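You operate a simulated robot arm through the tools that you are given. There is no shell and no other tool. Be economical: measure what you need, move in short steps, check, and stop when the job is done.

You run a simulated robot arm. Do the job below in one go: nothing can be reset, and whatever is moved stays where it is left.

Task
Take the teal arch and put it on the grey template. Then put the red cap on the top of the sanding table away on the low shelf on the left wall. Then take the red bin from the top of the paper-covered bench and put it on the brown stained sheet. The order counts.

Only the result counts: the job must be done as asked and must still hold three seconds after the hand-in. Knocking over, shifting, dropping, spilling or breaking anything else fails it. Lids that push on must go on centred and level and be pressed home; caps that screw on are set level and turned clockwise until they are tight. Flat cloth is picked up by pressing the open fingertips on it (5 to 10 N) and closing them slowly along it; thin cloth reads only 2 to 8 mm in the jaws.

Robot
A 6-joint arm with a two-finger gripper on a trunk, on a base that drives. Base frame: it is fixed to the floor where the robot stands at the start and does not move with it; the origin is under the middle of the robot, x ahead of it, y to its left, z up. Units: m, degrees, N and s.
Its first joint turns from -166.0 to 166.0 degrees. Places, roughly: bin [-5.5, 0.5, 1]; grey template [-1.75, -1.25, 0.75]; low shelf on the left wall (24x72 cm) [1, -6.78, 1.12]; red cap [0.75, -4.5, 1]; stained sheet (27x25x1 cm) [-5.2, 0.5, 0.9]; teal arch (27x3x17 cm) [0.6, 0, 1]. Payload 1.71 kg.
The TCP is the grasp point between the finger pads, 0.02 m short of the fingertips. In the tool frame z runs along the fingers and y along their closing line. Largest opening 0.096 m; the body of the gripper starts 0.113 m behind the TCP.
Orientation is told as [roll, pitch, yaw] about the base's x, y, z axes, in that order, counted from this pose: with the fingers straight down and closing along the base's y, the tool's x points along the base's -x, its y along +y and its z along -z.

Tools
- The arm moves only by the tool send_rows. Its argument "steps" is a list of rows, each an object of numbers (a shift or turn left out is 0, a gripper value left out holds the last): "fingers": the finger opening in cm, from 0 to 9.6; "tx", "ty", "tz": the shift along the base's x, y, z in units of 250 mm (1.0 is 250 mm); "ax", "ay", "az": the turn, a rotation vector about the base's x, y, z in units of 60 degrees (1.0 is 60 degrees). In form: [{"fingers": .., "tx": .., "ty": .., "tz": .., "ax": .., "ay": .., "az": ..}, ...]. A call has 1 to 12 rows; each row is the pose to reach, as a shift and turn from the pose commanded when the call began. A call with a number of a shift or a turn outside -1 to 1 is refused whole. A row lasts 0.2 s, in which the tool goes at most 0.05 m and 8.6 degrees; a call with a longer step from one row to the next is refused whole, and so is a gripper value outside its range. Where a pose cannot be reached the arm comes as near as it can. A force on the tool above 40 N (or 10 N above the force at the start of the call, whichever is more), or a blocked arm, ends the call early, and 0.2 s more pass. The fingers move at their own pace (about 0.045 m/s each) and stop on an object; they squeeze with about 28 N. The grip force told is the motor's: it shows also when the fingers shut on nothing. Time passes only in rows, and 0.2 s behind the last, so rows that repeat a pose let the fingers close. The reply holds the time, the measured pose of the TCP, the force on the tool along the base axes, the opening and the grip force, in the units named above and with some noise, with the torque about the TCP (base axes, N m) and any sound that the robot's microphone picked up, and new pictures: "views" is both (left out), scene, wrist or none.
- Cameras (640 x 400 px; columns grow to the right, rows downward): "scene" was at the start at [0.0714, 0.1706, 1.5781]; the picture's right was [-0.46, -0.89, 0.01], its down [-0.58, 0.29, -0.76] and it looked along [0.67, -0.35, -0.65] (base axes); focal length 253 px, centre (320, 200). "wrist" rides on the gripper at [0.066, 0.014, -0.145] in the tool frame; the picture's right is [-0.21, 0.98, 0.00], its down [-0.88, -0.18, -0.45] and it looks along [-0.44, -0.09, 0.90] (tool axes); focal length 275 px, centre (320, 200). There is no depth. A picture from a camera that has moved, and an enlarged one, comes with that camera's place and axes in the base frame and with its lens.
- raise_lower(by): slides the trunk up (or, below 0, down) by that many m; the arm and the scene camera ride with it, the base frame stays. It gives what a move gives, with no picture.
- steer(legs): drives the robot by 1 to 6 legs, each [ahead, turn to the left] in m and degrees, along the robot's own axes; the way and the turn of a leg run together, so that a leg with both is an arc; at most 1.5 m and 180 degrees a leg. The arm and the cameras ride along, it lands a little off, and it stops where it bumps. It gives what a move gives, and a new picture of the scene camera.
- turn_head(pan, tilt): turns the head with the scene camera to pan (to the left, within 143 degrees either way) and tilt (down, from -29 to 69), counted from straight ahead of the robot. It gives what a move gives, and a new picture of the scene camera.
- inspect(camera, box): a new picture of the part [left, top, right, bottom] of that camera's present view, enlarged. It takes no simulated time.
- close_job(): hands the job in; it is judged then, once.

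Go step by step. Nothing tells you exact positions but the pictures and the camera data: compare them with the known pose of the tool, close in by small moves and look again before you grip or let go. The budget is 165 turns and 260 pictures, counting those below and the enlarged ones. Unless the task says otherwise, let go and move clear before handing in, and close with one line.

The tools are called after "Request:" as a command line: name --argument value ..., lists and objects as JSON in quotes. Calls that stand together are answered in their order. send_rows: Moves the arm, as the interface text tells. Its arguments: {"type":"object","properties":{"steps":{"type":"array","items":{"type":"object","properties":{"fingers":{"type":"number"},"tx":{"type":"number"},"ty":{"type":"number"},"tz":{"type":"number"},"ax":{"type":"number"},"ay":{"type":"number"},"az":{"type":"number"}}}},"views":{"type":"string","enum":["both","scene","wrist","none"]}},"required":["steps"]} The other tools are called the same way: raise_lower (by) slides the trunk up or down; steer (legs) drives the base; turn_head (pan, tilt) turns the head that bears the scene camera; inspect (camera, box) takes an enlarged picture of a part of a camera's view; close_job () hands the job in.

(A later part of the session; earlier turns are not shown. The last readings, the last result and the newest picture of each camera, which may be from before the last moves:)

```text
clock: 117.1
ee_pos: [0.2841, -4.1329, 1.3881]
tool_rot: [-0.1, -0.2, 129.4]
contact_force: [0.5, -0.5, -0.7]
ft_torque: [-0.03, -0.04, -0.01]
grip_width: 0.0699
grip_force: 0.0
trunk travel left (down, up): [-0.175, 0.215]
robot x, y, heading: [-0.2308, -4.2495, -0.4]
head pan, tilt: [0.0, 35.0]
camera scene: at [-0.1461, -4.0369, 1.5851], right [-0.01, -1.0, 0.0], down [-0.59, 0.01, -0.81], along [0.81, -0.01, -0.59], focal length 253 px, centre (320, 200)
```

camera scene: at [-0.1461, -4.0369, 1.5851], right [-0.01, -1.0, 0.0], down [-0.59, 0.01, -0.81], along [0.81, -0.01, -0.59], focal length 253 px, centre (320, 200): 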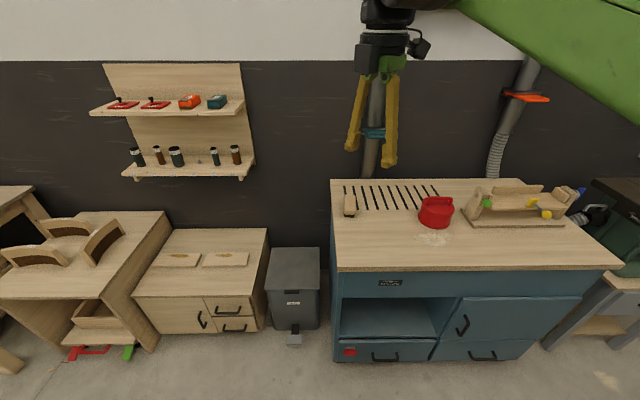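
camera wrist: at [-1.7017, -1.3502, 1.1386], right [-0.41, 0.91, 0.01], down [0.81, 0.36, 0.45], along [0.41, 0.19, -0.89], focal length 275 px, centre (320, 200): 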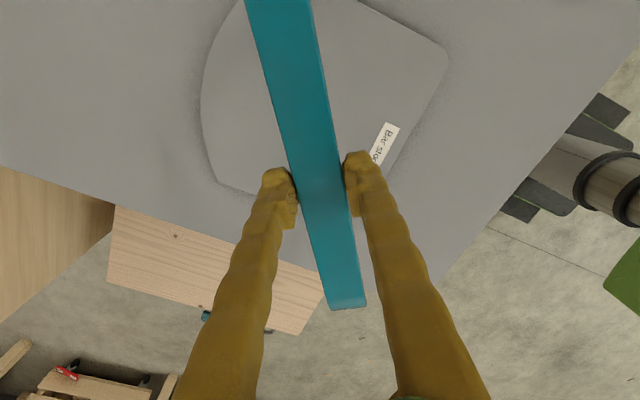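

The red cap sits right of centre on the table. I'll zoom in.

Request:
inspect --camera "scene" --box '[330, 170, 490, 270]'

Request:
inspect --camera "wrist" --box '[0, 0, 640, 400]'

```text
4.00 times, centred on (410, 220) of scene
camera zoom: at [-0.1461, -4.0369, 1.5851], right [-0.01, -1.0, 0.0], down [-0.59, 0.01, -0.81], along [0.81, -0.01, -0.59], focal length 1010 px, centre (-40, 120)
```

zoom: 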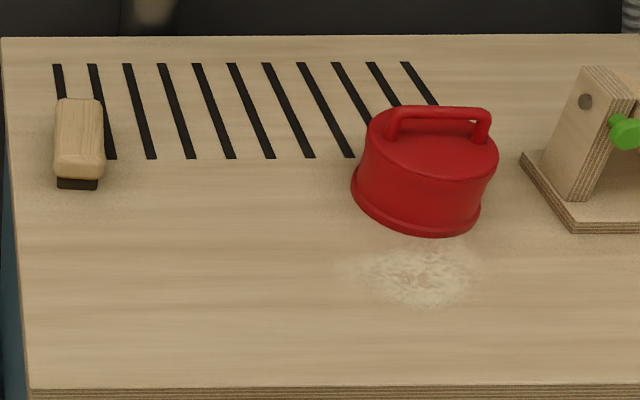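

```text
1.00 times, centred on (320, 200) of wrist (not enlarged: the box is as wide or as high as the picture)
camera zoom: at [0.314, -4.1939, 1.5331], right [-0.89, -0.46, 0.0], down [-0.41, 0.79, 0.45], along [-0.2, 0.4, -0.89], focal length 275 px, centre (320, 200)
```

zoom: 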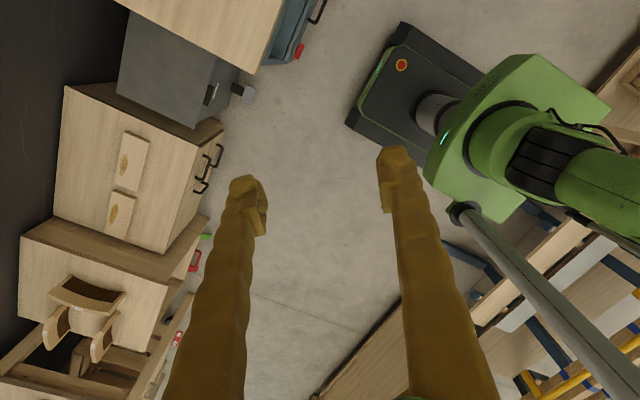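

The cap is a round lid, about 11 cm across, with a bar handle along y near (0.64, -4.51). I'll shift the base to be square in front and a bit closer, then turn the fingers to close along x.

Request:
steer --legs '[[0, -89.6], [0.25, 0], [0, 90], [0.12, 0]]'

Request:
send_rows --steps '[{"az": -0.13}, {"az": -0.26}, {"az": -0.39}, {"az": -0.52}, {"az": -0.65}, {"az": -0.65}]' --views "scene"

```text
clock: 132.2
ee_pos: [0.3766, -4.3812, 1.3963]
tool_rot: [-0.9, 0.3, 129.7]
contact_force: [-0.3, -1.1, -0.1]
ft_torque: [0.0, -0.09, 0.01]
grip_width: 0.0699
grip_force: 0.1
trunk travel left (down, up): [-0.175, 0.215]
robot x, y, heading: [-0.1167, -4.4969, -0.4]
head pan, tilt: [0.0, 35.0]
camera scene: at [-0.033, -4.2895, 1.5853], right [-0.01, -1.0, 0.0], down [-0.58, 0.0, -0.81], along [0.81, -0.01, -0.58], focal length 253 px, centre (320, 200)
```

scene: 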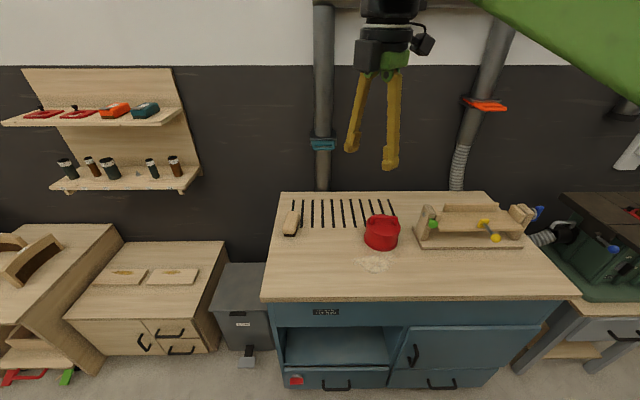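

```text
clock: 133.6
ee_pos: [0.3611, -4.3811, 1.4019]
tool_rot: [-1.3, 0.9, 90.6]
contact_force: [0.1, -0.1, 0.4]
ft_torque: [0.01, 0.02, 0.0]
grip_width: 0.0698
grip_force: 0.1
trunk travel left (down, up): [-0.175, 0.215]
robot x, y, heading: [-0.1154, -4.4977, -0.7]
head pan, tilt: [0.0, 35.0]
camera scene: at [-0.029, -4.2892, 1.5851], right [-0.01, -1.0, 0.0], down [-0.59, 0.0, -0.81], along [0.81, -0.01, -0.59], focal length 253 px, centre (320, 200)
```

scene: 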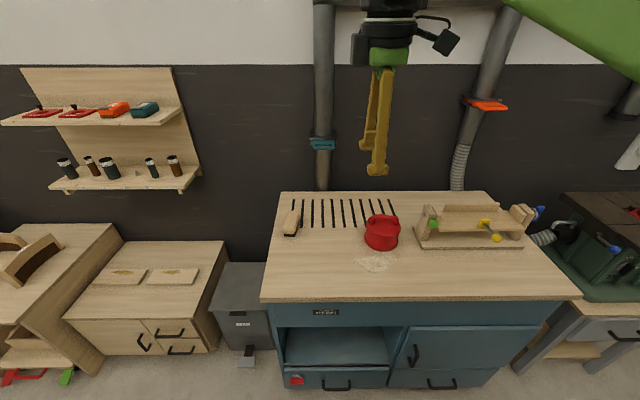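

Request:
inspect --camera "scene" --box '[320, 190, 440, 265]'

```text
5.33 times, centred on (380, 228) of scene
camera zoom: at [-0.029, -4.2892, 1.5851], right [-0.01, -1.0, 0.0], down [-0.59, 0.0, -0.81], along [0.81, -0.01, -0.59], focal length 1347 px, centre (0, 53)
```

zoom: 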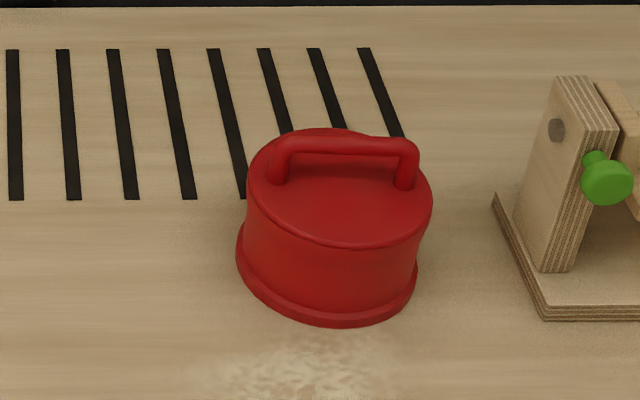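

Triangulating gives the handle top at about (0.69, -4.54, 0.98), with the cap top near 0.944. I'll move above it in two stages and open the fingers to 5 cm.

Request:
send_rows --steps '[{"tx": 0.13, "ty": -0.064, "tz": -0.07, "ax": 0.022, "ay": -0.015, "az": -0.06, "fingers": 5}, {"tx": 0.26, "ty": -0.129, "tz": -0.14, "ax": 0.022, "ay": -0.015, "az": -0.06}, {"tx": 0.39, "ty": -0.193, "tz": -0.21, "ax": 0.022, "ay": -0.015, "az": -0.06}, {"tx": 0.52, "ty": -0.257, "tz": -0.28, "ax": 0.022, "ay": -0.015, "az": -0.06}, {"tx": 0.65, "ty": -0.32, "tz": -0.35, "ax": 0.022, "ay": -0.015, "az": -0.06}, {"tx": 0.78, "ty": -0.386, "tz": -0.42, "ax": 0.022, "ay": -0.015, "az": -0.06}, {"tx": 0.9, "ty": -0.45, "tz": -0.5, "ax": 0.022, "ay": -0.015, "az": -0.06}, {"tx": 0.9, "ty": -0.45, "tz": -0.5, "ax": 0.022, "ay": -0.015, "az": -0.06}]' --views "none"

Request:
send_rows --steps '[{"tx": 0.14, "ty": -0.06, "tz": -0.1}, {"tx": 0.28, "ty": -0.12, "tz": -0.2}, {"tx": 0.416, "ty": -0.186, "tz": -0.3}, {"tx": 0.416, "ty": -0.186, "tz": -0.48}, {"tx": 0.416, "ty": -0.186, "tz": -0.64}, {"tx": 0.416, "ty": -0.186, "tz": -0.8}, {"tx": 0.416, "ty": -0.186, "tz": -0.8}]' --views "both"

```text
clock: 135.4
ee_pos: [0.5859, -4.493, 1.2747]
tool_rot: [-2.2, -0.5, 87.1]
contact_force: [0.3, 0.6, 0.2]
ft_torque: [0.01, 0.06, -0.01]
grip_width: 0.05
grip_force: 0.0
trunk travel left (down, up): [-0.175, 0.215]
robot x, y, heading: [-0.116, -4.4984, -0.3]
head pan, tilt: [0.0, 35.0]
```

```text
clock: 137.0
ee_pos: [0.6894, -4.5397, 1.0763]
tool_rot: [-2.2, -0.4, 87.0]
contact_force: [0.5, 0.0, 0.4]
ft_torque: [-0.03, 0.05, -0.02]
grip_width: 0.0501
grip_force: 0.0
trunk travel left (down, up): [-0.175, 0.215]
robot x, y, heading: [-0.1133, -4.4979, -0.3]
head pan, tilt: [0.0, 35.0]
camera scene: at [-0.0284, -4.2893, 1.5851], right [-0.01, -1.0, 0.0], down [-0.59, 0.0, -0.81], along [0.81, -0.01, -0.59], focal length 253 px, centre (320, 200)
camera wrist: at [0.6662, -4.6061, 1.22], right [-0.97, 0.26, -0.04], down [0.21, 0.86, 0.46], along [0.15, 0.43, -0.89], focal length 275 px, centre (320, 200)
```

scene: 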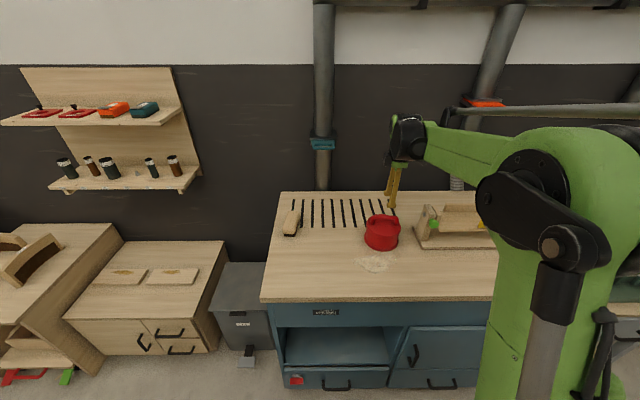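
wrist: 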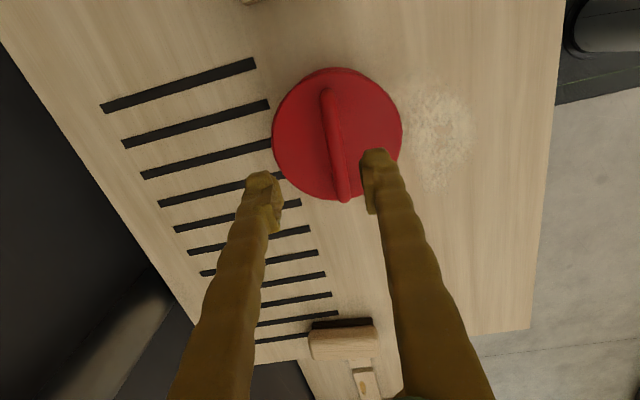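

The handle is at about (0.683, -4.538), yaw about 85°. I'll correct the tilt and yaw, then lower around the bar.

Request:
send_rows --steps '[{"tx": -0.02, "ax": -0.005, "ay": 0.036, "az": -0.035}, {"tx": -0.02, "tz": -0.12, "ax": -0.005, "ay": 0.036, "az": -0.035}, {"tx": -0.02, "tz": -0.24, "ax": -0.005, "ay": 0.036, "az": -0.035}, {"tx": -0.02, "tz": -0.34, "ax": -0.005, "ay": 0.036, "az": -0.035}, {"tx": -0.02, "tz": -0.34, "ax": -0.005, "ay": 0.036, "az": -0.035}]' --views "wrist"

Request:
inspect --camera "scene" --box '[320, 170, 440, 265]'

```text
clock: 138.2
ee_pos: [0.6845, -4.5386, 0.9908]
tool_rot: [-0.2, -0.1, 85.0]
contact_force: [0.1, -1.4, 0.1]
ft_torque: [-0.01, 0.04, -0.01]
grip_width: 0.05
grip_force: 0.0
trunk travel left (down, up): [-0.175, 0.215]
robot x, y, heading: [-0.1131, -4.4974, -0.7]
head pan, tilt: [0.0, 35.0]
camera wrist: at [0.6634, -4.6043, 1.136], right [-0.96, 0.29, 0.0], down [0.26, 0.86, 0.44], along [0.13, 0.42, -0.9], focal length 275 px, centre (320, 200)
```

wrist: 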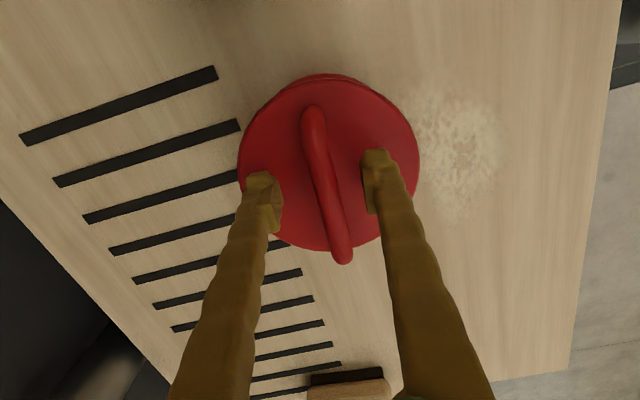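

```text
4.21 times, centred on (380, 218) of scene
camera zoom: at [-0.0286, -4.2893, 1.5851], right [-0.01, -1.0, 0.0], down [-0.59, 0.0, -0.81], along [0.81, -0.01, -0.59], focal length 1064 px, centre (67, 126)
```

zoom: 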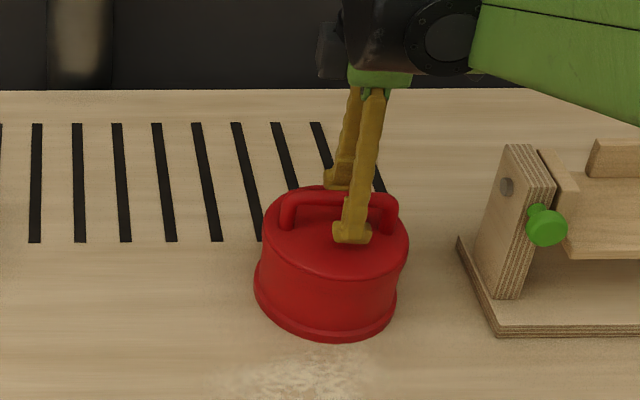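

Centred over the bar. I'll lower 16 mm and close.

Request:
send_rows --steps '[{"tz": -0.04}, {"tz": -0.064}, {"tz": -0.064}, {"tz": -0.064, "fingers": 0.4}, {"tz": -0.064}, {"tz": -0.064}, {"tz": -0.064}]' --views "wrist"

```text
clock: 139.0
ee_pos: [0.6643, -4.5384, 0.99]
tool_rot: [-1.2, 0.0, 84.9]
contact_force: [-1.5, -0.4, 0.3]
ft_torque: [-0.03, -0.12, -0.03]
grip_width: 0.05
grip_force: 0.0
trunk travel left (down, up): [-0.175, 0.215]
robot x, y, heading: [-0.1148, -4.4981, -0.3]
head pan, tilt: [0.0, 35.0]
stopped in row 3: the force on the tool passed its limit at 42 N (the readings are from after the stop); the commanded pose is now the measured one
camera wrist: at [0.6415, -4.6038, 1.1358], right [-0.96, 0.29, -0.02], down [0.25, 0.86, 0.45], along [0.15, 0.42, -0.89], focal length 275 px, centre (320, 200)
```

wrist: 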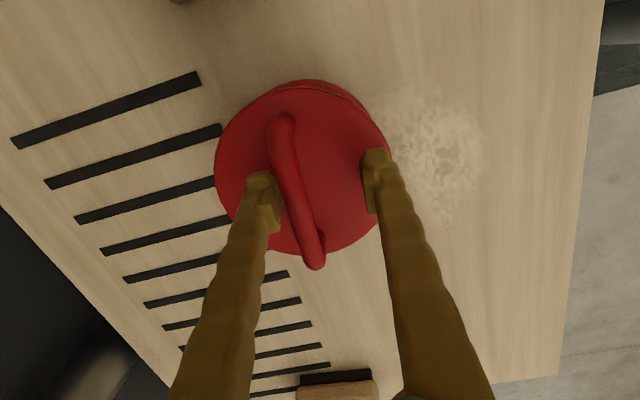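

The fingertips touched the cap's top, which is higher than I estimated (≈0.967), so the bar must be near z=0.99–1.0. The cap hasn't moved. I'll re-centre slightly higher and close.

Request:
send_rows --steps '[{"tz": 0.03, "ay": 0.018}, {"tz": 0.03, "tx": 0.05, "ay": 0.018}, {"tz": 0.014, "tx": 0.05, "ay": 0.018}, {"tz": 0.014, "tx": 0.05, "ay": 0.018}]' --views "wrist"

Request:
inspect --camera "scene" --box '[340, 190, 420, 255]'

```text
clock: 140.0
ee_pos: [0.681, -4.5387, 0.9908]
tool_rot: [0.1, 0.0, 85.0]
contact_force: [-0.4, 0.4, -0.6]
ft_torque: [-0.02, 0.05, -0.03]
grip_width: 0.0501
grip_force: 0.2
trunk travel left (down, up): [-0.175, 0.215]
robot x, y, heading: [-0.1144, -4.4958, -0.5]
head pan, tilt: [0.0, 35.0]
camera wrist: at [0.6622, -4.6039, 1.1362], right [-0.96, 0.29, 0.0], down [0.26, 0.86, 0.44], along [0.13, 0.42, -0.9], focal length 275 px, centre (320, 200)
```

wrist: 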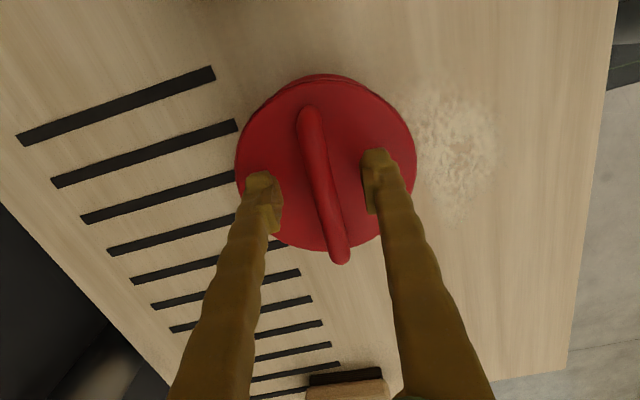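

```text
6.15 times, centred on (380, 222) of scene
camera zoom: at [-0.0286, -4.2893, 1.5851], right [-0.01, -1.0, 0.0], down [-0.59, 0.0, -0.81], along [0.81, -0.01, -0.59], focal length 1554 px, centre (-49, 62)
```

zoom: 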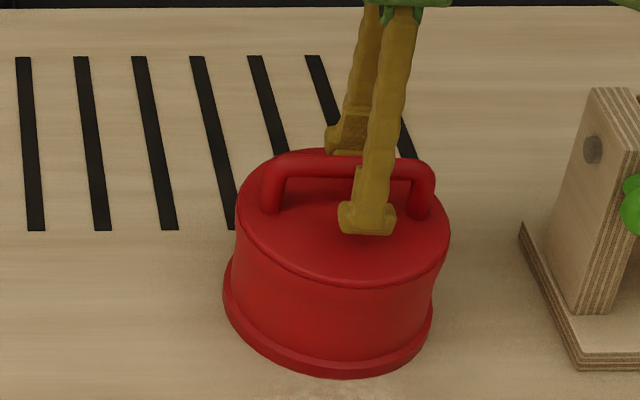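

Request:
send_rows --steps '[{"fingers": 0.4}, {"fingers": 0.4}, {"fingers": 0.4}, {"fingers": 0.4}]' --views "none"

Request:
send_rows --steps '[{"tz": 0.04}, {"tz": 0.12}, {"tz": 0.24}, {"tz": 0.24}]' --views "both"

```text
clock: 141.0
ee_pos: [0.6815, -4.54, 0.9903]
tool_rot: [0.1, 0.1, 85.0]
contact_force: [0.9, 1.5, 0.7]
ft_torque: [0.04, 0.01, 0.05]
grip_width: 0.0088
grip_force: 27.9
trunk travel left (down, up): [-0.175, 0.215]
robot x, y, heading: [-0.1198, -4.495, -0.3]
head pan, tilt: [0.0, 35.0]
```

```text
clock: 142.0
ee_pos: [0.6811, -4.5394, 1.0509]
tool_rot: [0.1, 0.1, 84.9]
contact_force: [-0.8, 0.0, -1.6]
ft_torque: [-0.04, -0.04, -0.03]
grip_width: 0.0083
grip_force: 28.1
trunk travel left (down, up): [-0.175, 0.215]
robot x, y, heading: [-0.1167, -4.4984, -0.6]
head pan, tilt: [0.0, 35.0]
camera scene: at [-0.029, -4.2892, 1.5851], right [-0.01, -1.0, 0.0], down [-0.59, 0.0, -0.81], along [0.81, -0.01, -0.59], focal length 253 px, centre (320, 200)
camera wrist: at [0.6618, -4.6043, 1.1967], right [-0.96, 0.29, 0.0], down [0.26, 0.86, 0.44], along [0.13, 0.42, -0.9], focal length 275 px, centre (320, 200)
```

scene: 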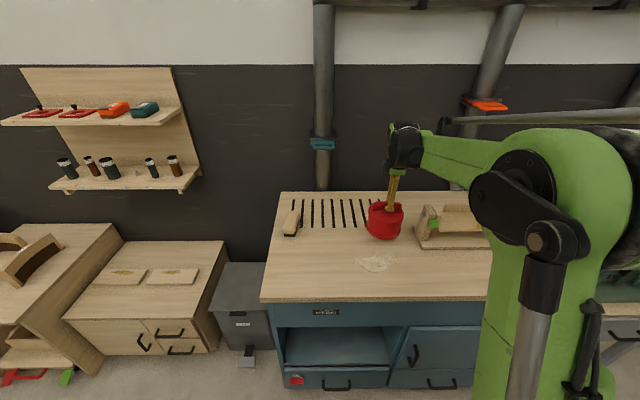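
wrist: 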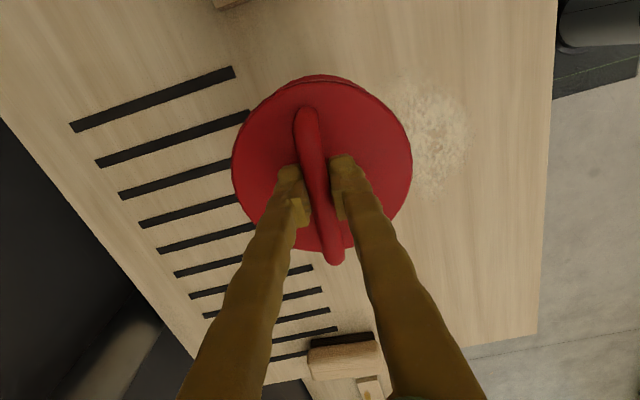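

The cap is held. I'll raise and retract it, and look toward the target shelf further along this wall.

Request:
send_rows --steps '[{"tz": 0.18}, {"tz": 0.36}, {"tz": 0.54}, {"tz": 0.72}, {"tz": 0.9}, {"tz": 1.0, "tx": -0.15}, {"tz": 1.0, "tx": -0.34}, {"tz": 1.0, "tx": -0.53}, {"tz": 1.0, "tx": -0.72}, {"tz": 1.0, "tx": -0.9}, {"tz": 1.0, "tx": -1.0}, {"tz": 1.0, "tx": -1.0}]' --views "none"

Request:
turn_head --pan -65 --tilt 22

```text
clock: 144.6
ee_pos: [0.4317, -4.5393, 1.3015]
tool_rot: [0.1, 0.0, 84.9]
contact_force: [-0.7, -1.0, -1.7]
ft_torque: [-0.06, -0.02, 0.03]
grip_width: 0.0087
grip_force: 27.4
trunk travel left (down, up): [-0.175, 0.215]
robot x, y, heading: [-0.1118, -4.4982, -0.4]
head pan, tilt: [0.0, 35.0]
```

```text
clock: 145.9
ee_pos: [0.4312, -4.539, 1.3008]
tool_rot: [0.1, 0.1, 84.9]
contact_force: [-0.8, -0.2, -2.5]
ft_torque: [-0.01, 0.01, 0.02]
grip_width: 0.0084
grip_force: 28.1
trunk travel left (down, up): [-0.175, 0.215]
robot x, y, heading: [-0.112, -4.4972, -0.6]
head pan, tilt: [-65.0, 22.0]
camera scene: at [-0.0782, -4.373, 1.6064], right [-0.91, -0.42, 0.01], down [-0.17, 0.34, -0.92], along [0.38, -0.84, -0.38], focal length 253 px, centre (320, 200)
```

scene: 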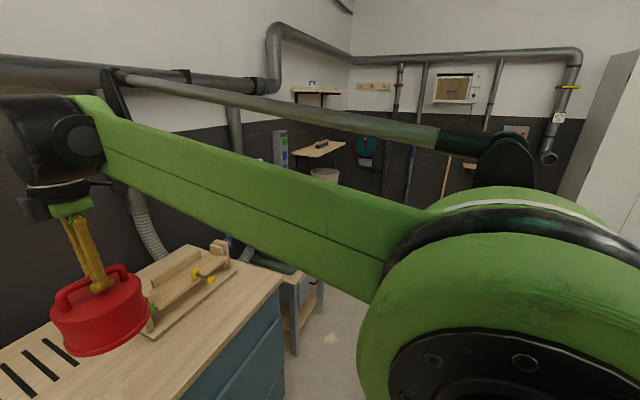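

The low shelf is visible further down this wall. I'll back off, turn to −y, and drive along the corridor, then look again.

Request:
steer --legs '[[-0.12, 0], [0, -89.5], [0.9, 0]]'

Request:
turn_head --pan 20 --tilt 25

```text
clock: 159.2
ee_pos: [-0.2885, -5.9429, 1.3006]
tool_rot: [0.1, 0.1, -5.3]
contact_force: [-0.4, 0.8, -1.7]
ft_torque: [-0.01, 0.02, -0.02]
grip_width: 0.0085
grip_force: 27.6
trunk travel left (down, up): [-0.175, 0.215]
robot x, y, heading: [-0.2439, -5.3986, -90.7]
head pan, tilt: [-65.0, 22.0]
camera scene: at [-0.1186, -5.4336, 1.6064], right [-0.41, 0.91, 0.01], down [0.34, 0.17, -0.92], along [-0.85, -0.37, -0.38], focal length 253 px, centre (320, 200)
```

scene: 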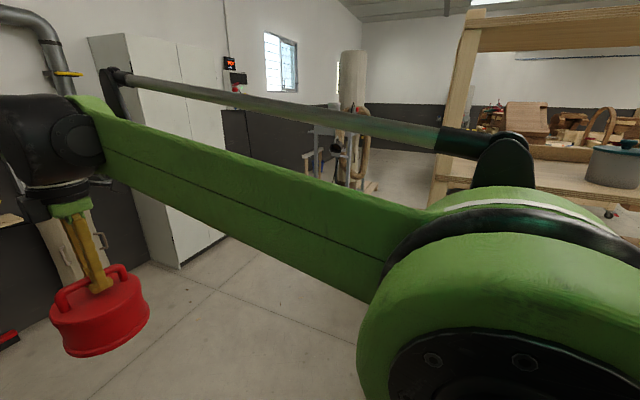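

```text
clock: 160.8
ee_pos: [-0.2896, -5.9237, 1.3085]
tool_rot: [-0.9, 0.0, -5.3]
contact_force: [-0.4, 1.4, -0.5]
ft_torque: [-0.06, 0.02, 0.01]
grip_width: 0.0083
grip_force: 28.3
trunk travel left (down, up): [-0.175, 0.215]
robot x, y, heading: [-0.2471, -5.3988, -91.0]
head pan, tilt: [20.0, 25.0]
camera scene: at [-0.0036, -5.4773, 1.6012], right [-0.94, -0.33, 0.0], down [-0.14, 0.41, -0.9], along [0.3, -0.85, -0.43], focal length 253 px, centre (320, 200)
```

scene: 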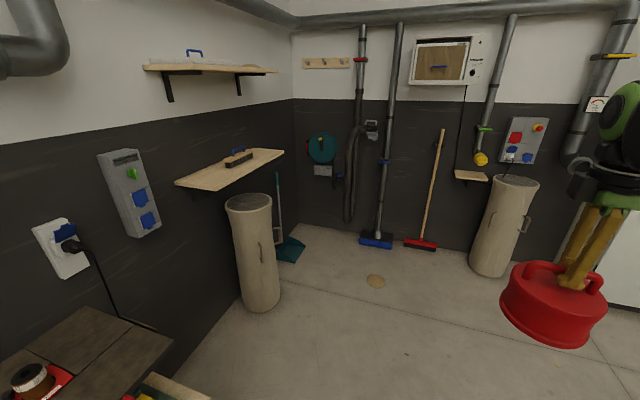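

Request:
inspect --camera "scene" --box '[130, 40, 310, 220]'

```text
2.22 times, centred on (220, 130) of scene
camera zoom: at [-0.0036, -5.4773, 1.6012], right [-0.94, -0.33, 0.0], down [-0.14, 0.41, -0.9], along [0.3, -0.85, -0.43], focal length 561 px, centre (542, 356)
```

zoom: 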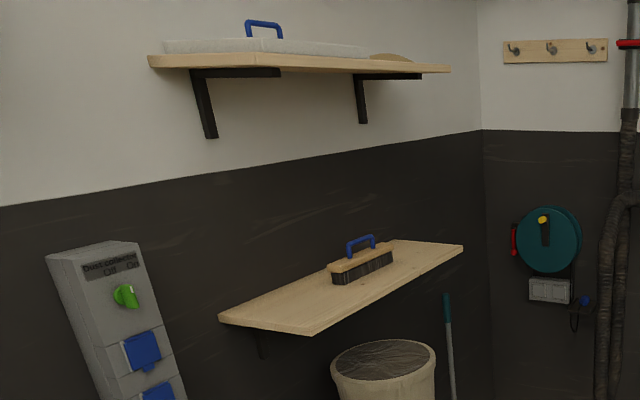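

The low shelf spans x≈0.86–1.10, y≈−6.4…−7.12, with a brush from y≈−6.65 onward; its near section around (0.975, −6.51) is free. I'll drive in front of it, facing the wall.

Request:
steer --legs '[[0, 19.4], [1.16, 0], [0, 71.6]]'

Request:
turn_head --pan 0 --tilt 25

```text
clock: 175.1
ee_pos: [0.6459, -6.538, 1.3085]
tool_rot: [-0.7, 0.0, 84.8]
contact_force: [0.4, 0.4, -1.7]
ft_torque: [0.02, -0.02, 0.0]
grip_width: 0.0087
grip_force: 28.0
trunk travel left (down, up): [-0.175, 0.215]
robot x, y, heading: [0.1208, -6.5011, -0.7]
head pan, tilt: [20.0, 25.0]
camera scene: at [0.2034, -6.2578, 1.6009], right [0.33, -0.94, -0.01], down [-0.41, -0.14, -0.9], along [0.85, 0.3, -0.44], focal length 253 px, centre (320, 200)
```

scene: 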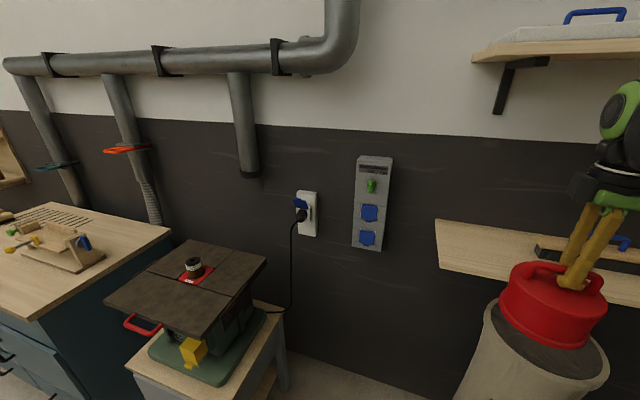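

```text
clock: 175.9
ee_pos: [0.6313, -6.5383, 1.3138]
tool_rot: [-1.4, 0.0, 84.8]
contact_force: [-1.3, -0.1, -1.4]
ft_torque: [0.0, -0.27, 0.01]
grip_width: 0.0084
grip_force: 28.1
trunk travel left (down, up): [-0.175, 0.215]
robot x, y, heading: [0.1192, -6.5004, -0.7]
head pan, tilt: [0.0, 25.0]
camera scene: at [0.2077, -6.2895, 1.6007], right [-0.01, -1.0, 0.0], down [-0.44, 0.0, -0.9], along [0.9, -0.01, -0.44], focal length 253 px, centre (320, 200)
```

scene: 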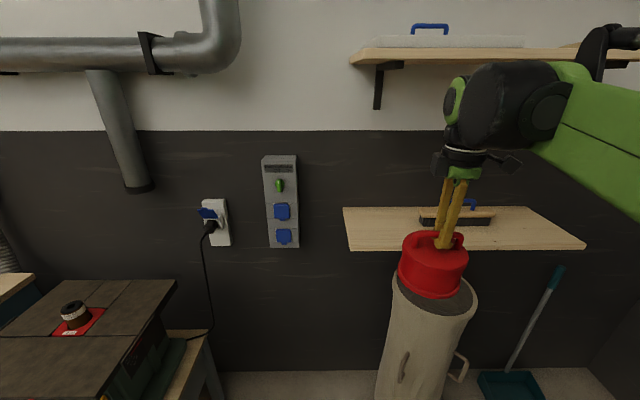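

I'll lower the trunk so that the arm stays well under the upper shelf, then move the cap in front of the low shelf at a safe height.

Request:
raise_lower --by -0.15

Request:
send_rows --steps '[{"tz": 0.16, "ay": 0.02}, {"tz": 0.32, "ay": 0.02}, {"tz": 0.45, "ty": 0.06, "ay": 0.02}, {"tz": 0.45, "ty": 0.08, "tx": 0.14, "ay": 0.02}, {"tz": 0.45, "ty": 0.08, "tx": 0.28, "ay": 0.02}, {"tz": 0.45, "ty": 0.08, "tx": 0.28, "ay": 0.02}]' --views "scene"

```text
clock: 177.7
ee_pos: [0.6269, -6.5382, 1.1657]
tool_rot: [-1.5, 0.0, 84.8]
contact_force: [0.0, 0.4, -2.3]
ft_torque: [-0.03, 0.06, 0.0]
grip_width: 0.0084
grip_force: 27.8
trunk travel left (down, up): [-0.025, 0.365]
robot x, y, heading: [0.1191, -6.4958, -0.5]
head pan, tilt: [0.0, 25.0]
```

```text
clock: 179.1
ee_pos: [0.6971, -6.5187, 1.2787]
tool_rot: [-0.3, 0.0, 84.8]
contact_force: [0.3, 0.3, -3.2]
ft_torque: [-0.03, 0.1, 0.02]
grip_width: 0.0085
grip_force: 28.0
trunk travel left (down, up): [-0.025, 0.365]
robot x, y, heading: [0.1195, -6.4977, -0.7]
head pan, tilt: [0.0, 25.0]
camera scene: at [0.2072, -6.2894, 1.4507], right [-0.01, -1.0, 0.0], down [-0.44, 0.0, -0.9], along [0.9, -0.01, -0.44], focal length 253 px, centre (320, 200)
```

scene: 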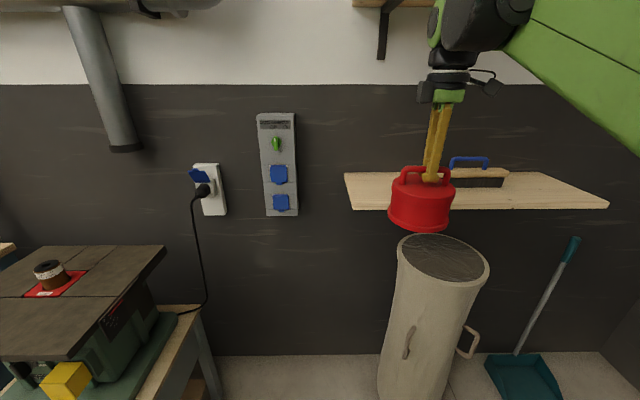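

There's about 4.5 cm clearance over the low shelf. I'll tilt the head up to watch the upper shelf, and advance halfway.

Request:
send_rows --steps '[{"tx": 0.12}, {"tx": 0.24}, {"tx": 0.36}, {"tx": 0.48}, {"tx": 0.48}]' --views "none"

Request:
turn_head --pan -5 --tilt 8

```text
clock: 180.2
ee_pos: [0.8174, -6.517, 1.2781]
tool_rot: [-0.5, 0.0, 84.9]
contact_force: [0.3, -0.1, -1.8]
ft_torque: [-0.04, 0.0, -0.01]
grip_width: 0.0086
grip_force: 28.6
trunk travel left (down, up): [-0.025, 0.365]
robot x, y, heading: [0.1199, -6.4987, -0.6]
head pan, tilt: [0.0, 25.0]
```

```text
clock: 181.1
ee_pos: [0.816, -6.5175, 1.2771]
tool_rot: [-0.4, 0.1, 84.8]
contact_force: [-0.5, -0.4, -1.9]
ft_torque: [-0.01, -0.02, -0.01]
grip_width: 0.0084
grip_force: 28.3
trunk travel left (down, up): [-0.025, 0.365]
robot x, y, heading: [0.1196, -6.4995, -0.7]
head pan, tilt: [-5.0, 8.0]
camera scene: at [0.207, -6.2974, 1.4783], right [-0.1, -1.0, 0.0], down [-0.15, 0.01, -0.99], along [0.98, -0.1, -0.16], focal length 253 px, centre (320, 200)
```

scene: 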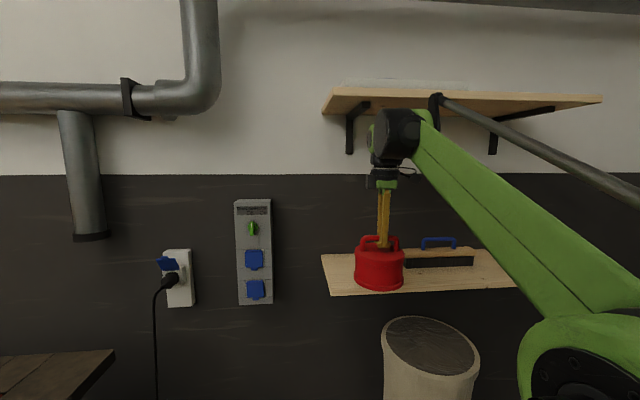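

The wrist top and rod mount are close to the upper shelf's height. I'll lower to about 1.4 cm above the low shelf, shift 2 cm away from the bracket, and look closely.

Request:
send_rows --steps '[{"tz": -0.07, "ty": -0.06}, {"tz": -0.132, "ty": -0.08}, {"tz": -0.132, "ty": -0.08}]' --views "none"

Request:
inspect --camera "scene" --box '[300, 60, 540, 210]'

Request:
inspect --camera "scene" --box '[300, 210, 540, 360]'

```text
clock: 181.8
ee_pos: [0.8163, -6.5381, 1.2447]
tool_rot: [-0.5, 0.1, 84.8]
contact_force: [-0.2, 1.0, -2.5]
ft_torque: [-0.01, 0.04, 0.01]
grip_width: 0.0085
grip_force: 27.9
trunk travel left (down, up): [-0.025, 0.365]
robot x, y, heading: [0.1182, -6.4974, -0.6]
head pan, tilt: [-5.0, 8.0]
```

```text
2.67 times, centred on (420, 135) of scene
camera zoom: at [0.207, -6.2975, 1.4784], right [-0.1, -1.0, 0.0], down [-0.15, 0.01, -0.99], along [0.98, -0.1, -0.15], focal length 674 px, centre (53, 373)
```

zoom: 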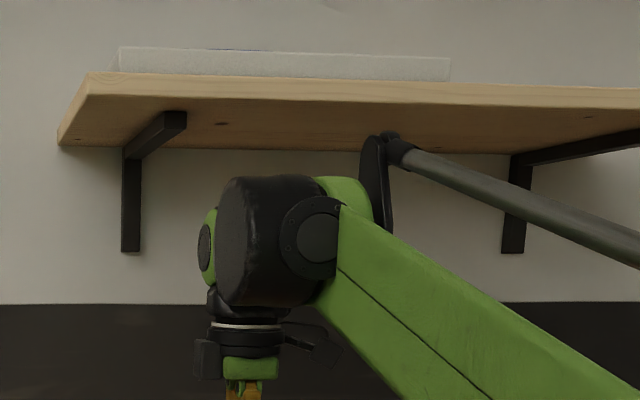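

```text
2.67 times, centred on (420, 285) of scene
camera zoom: at [0.207, -6.2975, 1.4784], right [-0.1, -1.0, 0.0], down [-0.15, 0.01, -0.99], along [0.98, -0.1, -0.15], focal length 674 px, centre (53, -27)
```

zoom: 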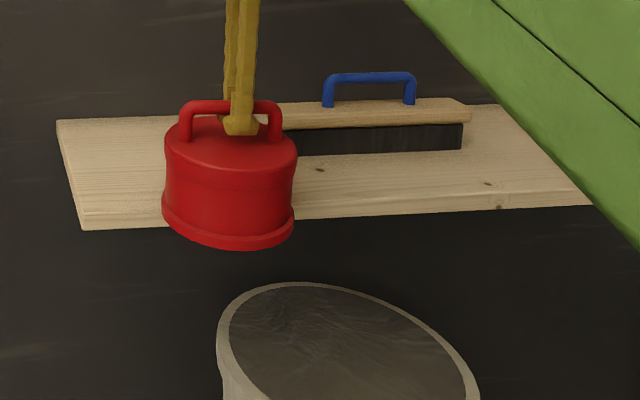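

The upper shelf's underside is at about 1.634 and the rod mount tops out near 1.595, so there's room. I'll advance 11.5 cm over the shelf.

Request:
send_rows --steps '[{"tx": 0.1}, {"tx": 0.2}, {"tx": 0.3}, {"tx": 0.4}, {"tx": 0.456}, {"tx": 0.456}]' --views "scene"

Request:
inspect --camera "scene" --box '[300, 210, 540, 360]'

```text
clock: 183.2
ee_pos: [0.9327, -6.5374, 1.2455]
tool_rot: [-0.4, 0.1, 84.9]
contact_force: [-0.1, -1.2, -2.9]
ft_torque: [0.01, 0.01, 0.0]
grip_width: 0.0085
grip_force: 27.9
trunk travel left (down, up): [-0.025, 0.365]
robot x, y, heading: [0.1186, -6.5, -0.7]
head pan, tilt: [-5.0, 8.0]
camera scene: at [0.2075, -6.2975, 1.4784], right [-0.1, -1.0, 0.0], down [-0.15, 0.01, -0.99], along [0.98, -0.1, -0.16], focal length 253 px, centre (320, 200)
```

scene: 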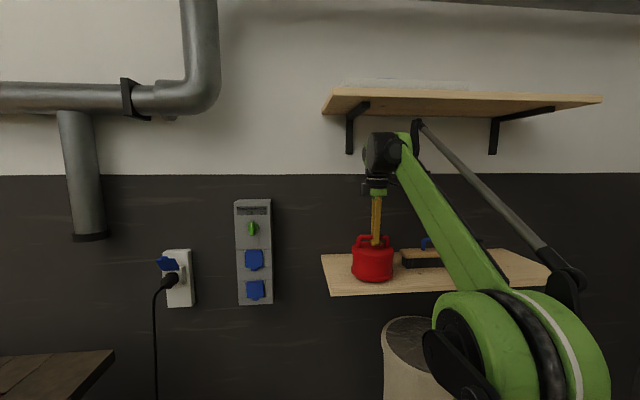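

```text
2.67 times, centred on (420, 285) of scene
camera zoom: at [0.2075, -6.2975, 1.4784], right [-0.1, -1.0, 0.0], down [-0.15, 0.01, -0.99], along [0.98, -0.1, -0.16], focal length 674 px, centre (53, -27)
```

zoom: 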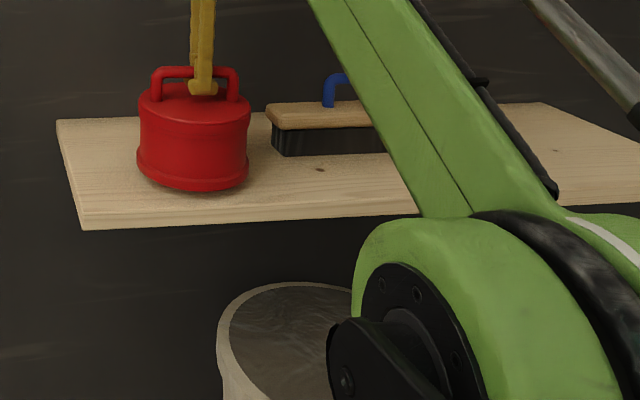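

The cap is over the free front part, clear of the brush. I'll lower to contact.

Request:
send_rows --steps '[{"tz": -0.024}, {"tz": -0.044}, {"tz": -0.05}, {"tz": -0.05}]' --views "none"

```text
clock: 184.2
ee_pos: [0.9309, -6.5379, 1.2331]
tool_rot: [-0.4, 0.1, 84.9]
contact_force: [0.4, 0.1, -2.1]
ft_torque: [0.0, 0.0, 0.04]
grip_width: 0.0082
grip_force: 28.1
trunk travel left (down, up): [-0.025, 0.365]
robot x, y, heading: [0.1196, -6.4989, -0.6]
head pan, tilt: [-5.0, 8.0]
```

Request:
send_rows --steps '[{"tz": -0.012}, {"tz": -0.024}, {"tz": -0.024}]' --views "none"

Request:
inspect --camera "scene" --box '[320, 210, 440, 300]'

```text
clock: 185.1
ee_pos: [0.9296, -6.5377, 1.2269]
tool_rot: [-0.3, 0.1, 84.8]
contact_force: [5.1, 0.3, 23.2]
ft_torque: [0.03, 0.02, -0.01]
grip_width: 0.0082
grip_force: 28.4
trunk travel left (down, up): [-0.025, 0.365]
robot x, y, heading: [0.1202, -6.4972, -0.6]
head pan, tilt: [-5.0, 8.0]
```

```text
4.44 times, centred on (380, 255) of scene
camera zoom: at [0.2059, -6.2974, 1.4786], right [-0.1, -1.0, 0.0], down [-0.15, 0.01, -0.99], along [0.98, -0.1, -0.15], focal length 1123 px, centre (53, -44)
```

zoom: 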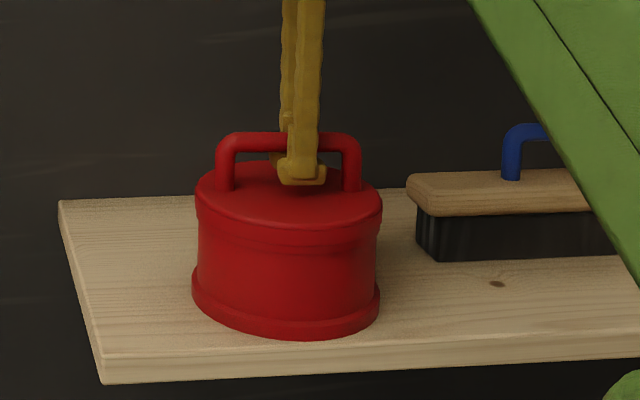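

The cap is seated (23 N). I'll relieve the pressure, release, and lift a little, minding the upper shelf.

Request:
send_rows --steps '[{"tz": 0.006}, {"tz": 0.006, "fingers": 5}, {"tz": 0.006}, {"tz": 0.006}, {"tz": 0.006}, {"tz": 0.05}, {"tz": 0.1}, {"tz": 0.14}, {"tz": 0.14}]' --views "none"

Request:
inspect --camera "scene" --box '[320, 210, 440, 300]'

Request:
inspect --camera "scene" --box '[300, 60, 540, 210]'

```text
clock: 187.1
ee_pos: [0.9301, -6.5383, 1.2613]
tool_rot: [-0.4, 0.0, 84.8]
contact_force: [-0.6, 0.6, -0.3]
ft_torque: [0.01, 0.04, 0.0]
grip_width: 0.05
grip_force: 0.1
trunk travel left (down, up): [-0.025, 0.365]
robot x, y, heading: [0.1146, -6.4992, -0.5]
head pan, tilt: [-5.0, 8.0]
```

```text
4.44 times, centred on (380, 255) of scene
camera zoom: at [0.207, -6.2975, 1.4784], right [-0.1, -1.0, 0.0], down [-0.15, 0.01, -0.99], along [0.98, -0.1, -0.15], focal length 1123 px, centre (53, -44)
```

zoom: 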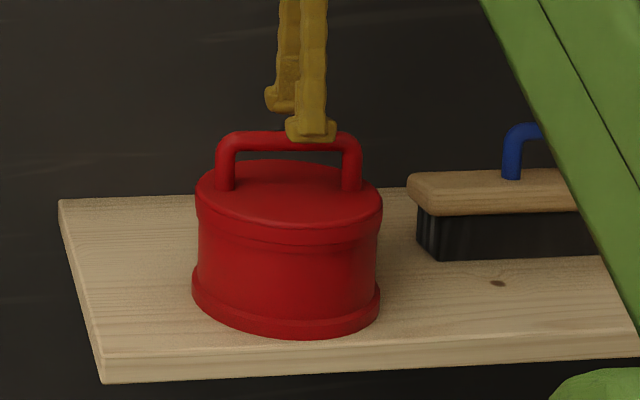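

```text
2.67 times, centred on (420, 135) of scene
camera zoom: at [0.207, -6.2975, 1.4784], right [-0.1, -1.0, 0.0], down [-0.15, 0.01, -0.99], along [0.98, -0.1, -0.15], focal length 674 px, centre (53, 373)
```

zoom: 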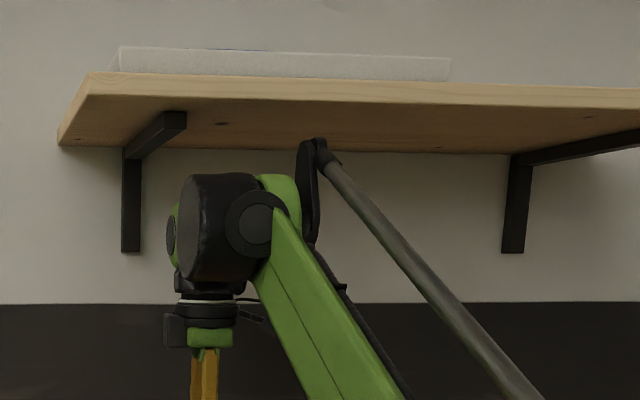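

The cap stays put. I'll lift 13 mm more (clear above and below) and then retract.

Request:
send_rows --steps '[{"tz": 0.03}, {"tz": 0.052}, {"tz": 0.052}, {"tz": 0.052, "tx": -0.08}, {"tz": 0.052, "tx": -0.18}, {"tz": 0.052, "tx": -0.3}, {"tz": 0.052, "tx": -0.45}, {"tz": 0.052, "tx": -0.6}, {"tz": 0.052, "tx": -0.78}, {"tz": 0.052, "tx": -0.95}, {"tz": 0.052, "tx": -0.95}]' --views "scene"

Request:
inspect --camera "scene" --box '[320, 210, 440, 300]'

```text
clock: 189.4
ee_pos: [0.6906, -6.5366, 1.2753]
tool_rot: [-0.4, 0.1, 84.9]
contact_force: [-0.5, -0.5, 0.1]
ft_torque: [0.0, -0.1, -0.02]
grip_width: 0.05
grip_force: 0.1
trunk travel left (down, up): [-0.025, 0.365]
robot x, y, heading: [0.122, -6.4956, -0.6]
head pan, tilt: [-5.0, 8.0]
camera scene: at [0.2056, -6.2974, 1.4785], right [-0.1, -1.0, 0.0], down [-0.15, 0.01, -0.99], along [0.98, -0.1, -0.15], focal length 253 px, centre (320, 200)
```

scene: 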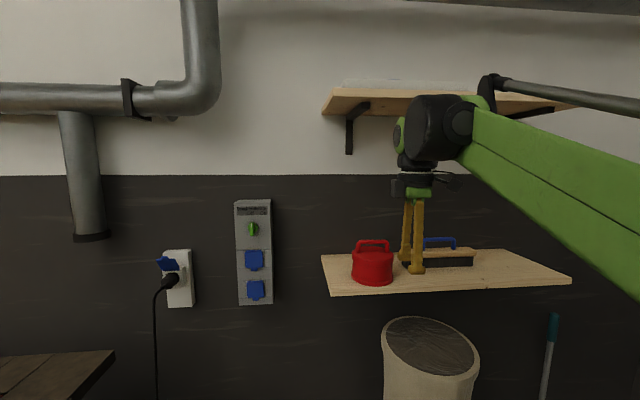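

```text
4.44 times, centred on (380, 255) of scene
camera zoom: at [0.2056, -6.2974, 1.4785], right [-0.1, -1.0, 0.0], down [-0.15, 0.01, -0.99], along [0.98, -0.1, -0.15], focal length 1123 px, centre (53, -44)
```

zoom: 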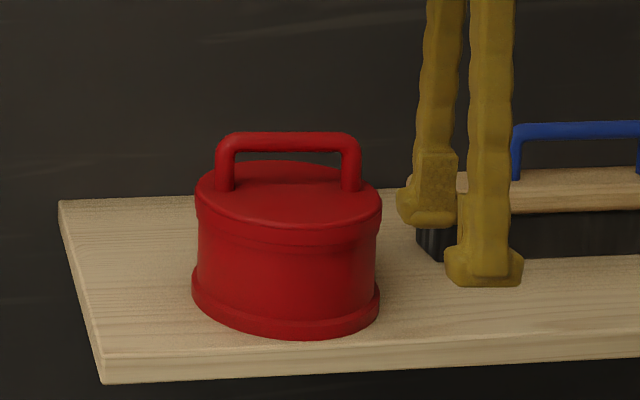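

The cap stands cleanly on the low shelf. Now the bin: I'll raise the trunk back and retrace the known corridor towards the middle of the hall.

Request:
raise_lower --by 0.15

Request:
steer --legs '[[-0.1, 0], [0, 105], [1.05, 0], [0, -14.5], [1.5, 0], [1.5, 0]]'

```text
clock: 191.2
ee_pos: [0.693, -6.5372, 1.4226]
tool_rot: [-0.4, 0.1, 84.8]
contact_force: [-0.2, 0.2, -0.9]
ft_torque: [0.0, 0.03, -0.01]
grip_width: 0.0503
grip_force: 0.1
trunk travel left (down, up): [-0.175, 0.215]
robot x, y, heading: [0.1157, -6.4992, -0.7]
head pan, tilt: [-5.0, 8.0]
```

```text
clock: 227.1
ee_pos: [-0.162, -1.8795, 1.4254]
tool_rot: [-0.5, 0.1, 175.5]
contact_force: [-0.1, -0.8, -0.6]
ft_torque: [-0.01, 0.02, 0.01]
grip_width: 0.0499
grip_force: 0.0
trunk travel left (down, up): [-0.175, 0.215]
robot x, y, heading: [-0.194, -2.4533, 89.7]
head pan, tilt: [-5.0, 8.0]
camera scene: at [-0.3957, -2.3675, 1.6284], right [1.0, -0.09, 0.0], down [-0.01, -0.15, -0.99], along [0.09, 0.98, -0.15], focal length 253 px, centre (320, 200)
```

scene: 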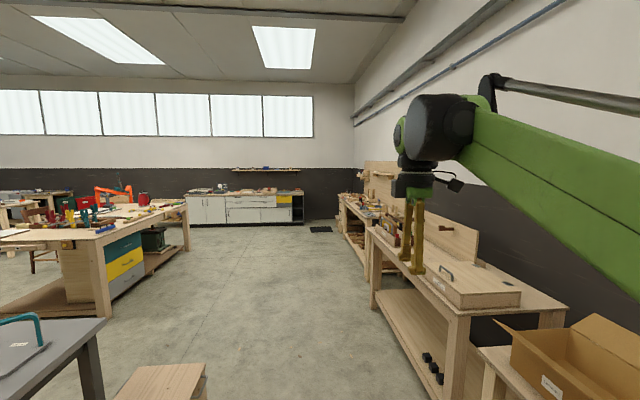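

Request:
steer --legs '[[0, 2], [1.0, 0], [0.95, 0], [0, 86]]'

Request:
turn_head --pan 0 --tilt 15

```text
clock: 246.5
ee_pos: [-0.8203, -0.4512, 1.4327]
tool_rot: [-1.3, -0.1, -96.4]
contact_force: [0.3, 0.9, -0.3]
ft_torque: [0.02, 0.03, -0.01]
grip_width: 0.0501
grip_force: 0.0
trunk travel left (down, up): [-0.175, 0.215]
robot x, y, heading: [-0.2661, -0.5022, 178.3]
head pan, tilt: [-5.0, 8.0]
camera scene: at [-0.3611, -0.6998, 1.6284], right [0.12, 0.99, 0.0], down [0.15, -0.02, -0.99], along [-0.98, 0.12, -0.15], focal length 253 px, centre (320, 200)
```

scene: 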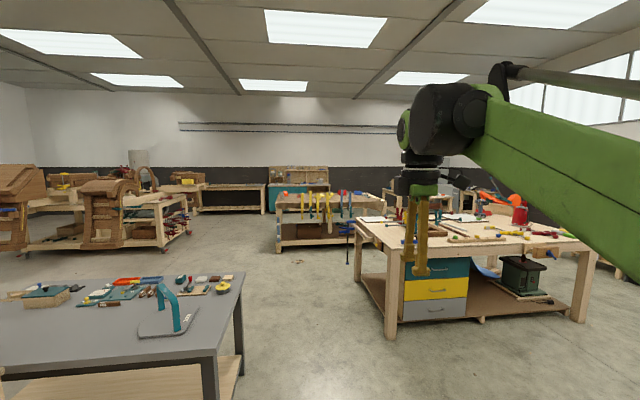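

```text
clock: 247.1
ee_pos: [-0.8197, -0.4512, 1.4332]
tool_rot: [-1.2, 0.0, -96.5]
contact_force: [-3.6, 0.3, -0.7]
ft_torque: [0.0, -0.39, -0.01]
grip_width: 0.0502
grip_force: 0.0
trunk travel left (down, up): [-0.175, 0.215]
robot x, y, heading: [-0.266, -0.505, 177.8]
head pan, tilt: [0.0, 15.0]
camera scene: at [-0.3686, -0.7077, 1.6167], right [0.03, 1.0, 0.0], down [0.28, -0.01, -0.96], along [-0.96, 0.03, -0.28], focal length 253 px, centre (320, 200)
```

scene: 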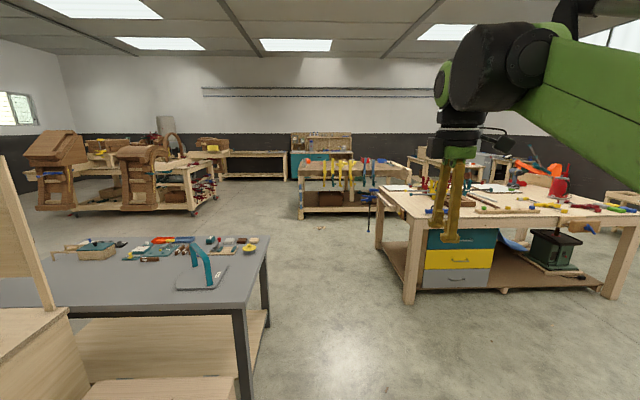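

Request:
inspect --camera "scene" --box '[270, 110, 510, 260]'

```text
2.67 times, centred on (390, 185) of scene
camera zoom: at [-0.3686, -0.7077, 1.6167], right [0.03, 1.0, 0.0], down [0.28, -0.01, -0.96], along [-0.96, 0.03, -0.28], focal length 674 px, centre (133, 240)
```

zoom: 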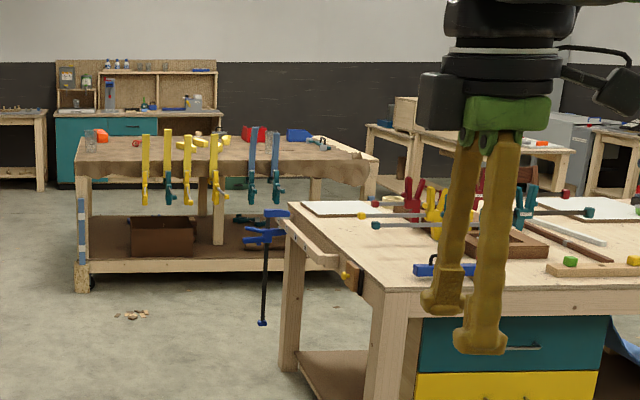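

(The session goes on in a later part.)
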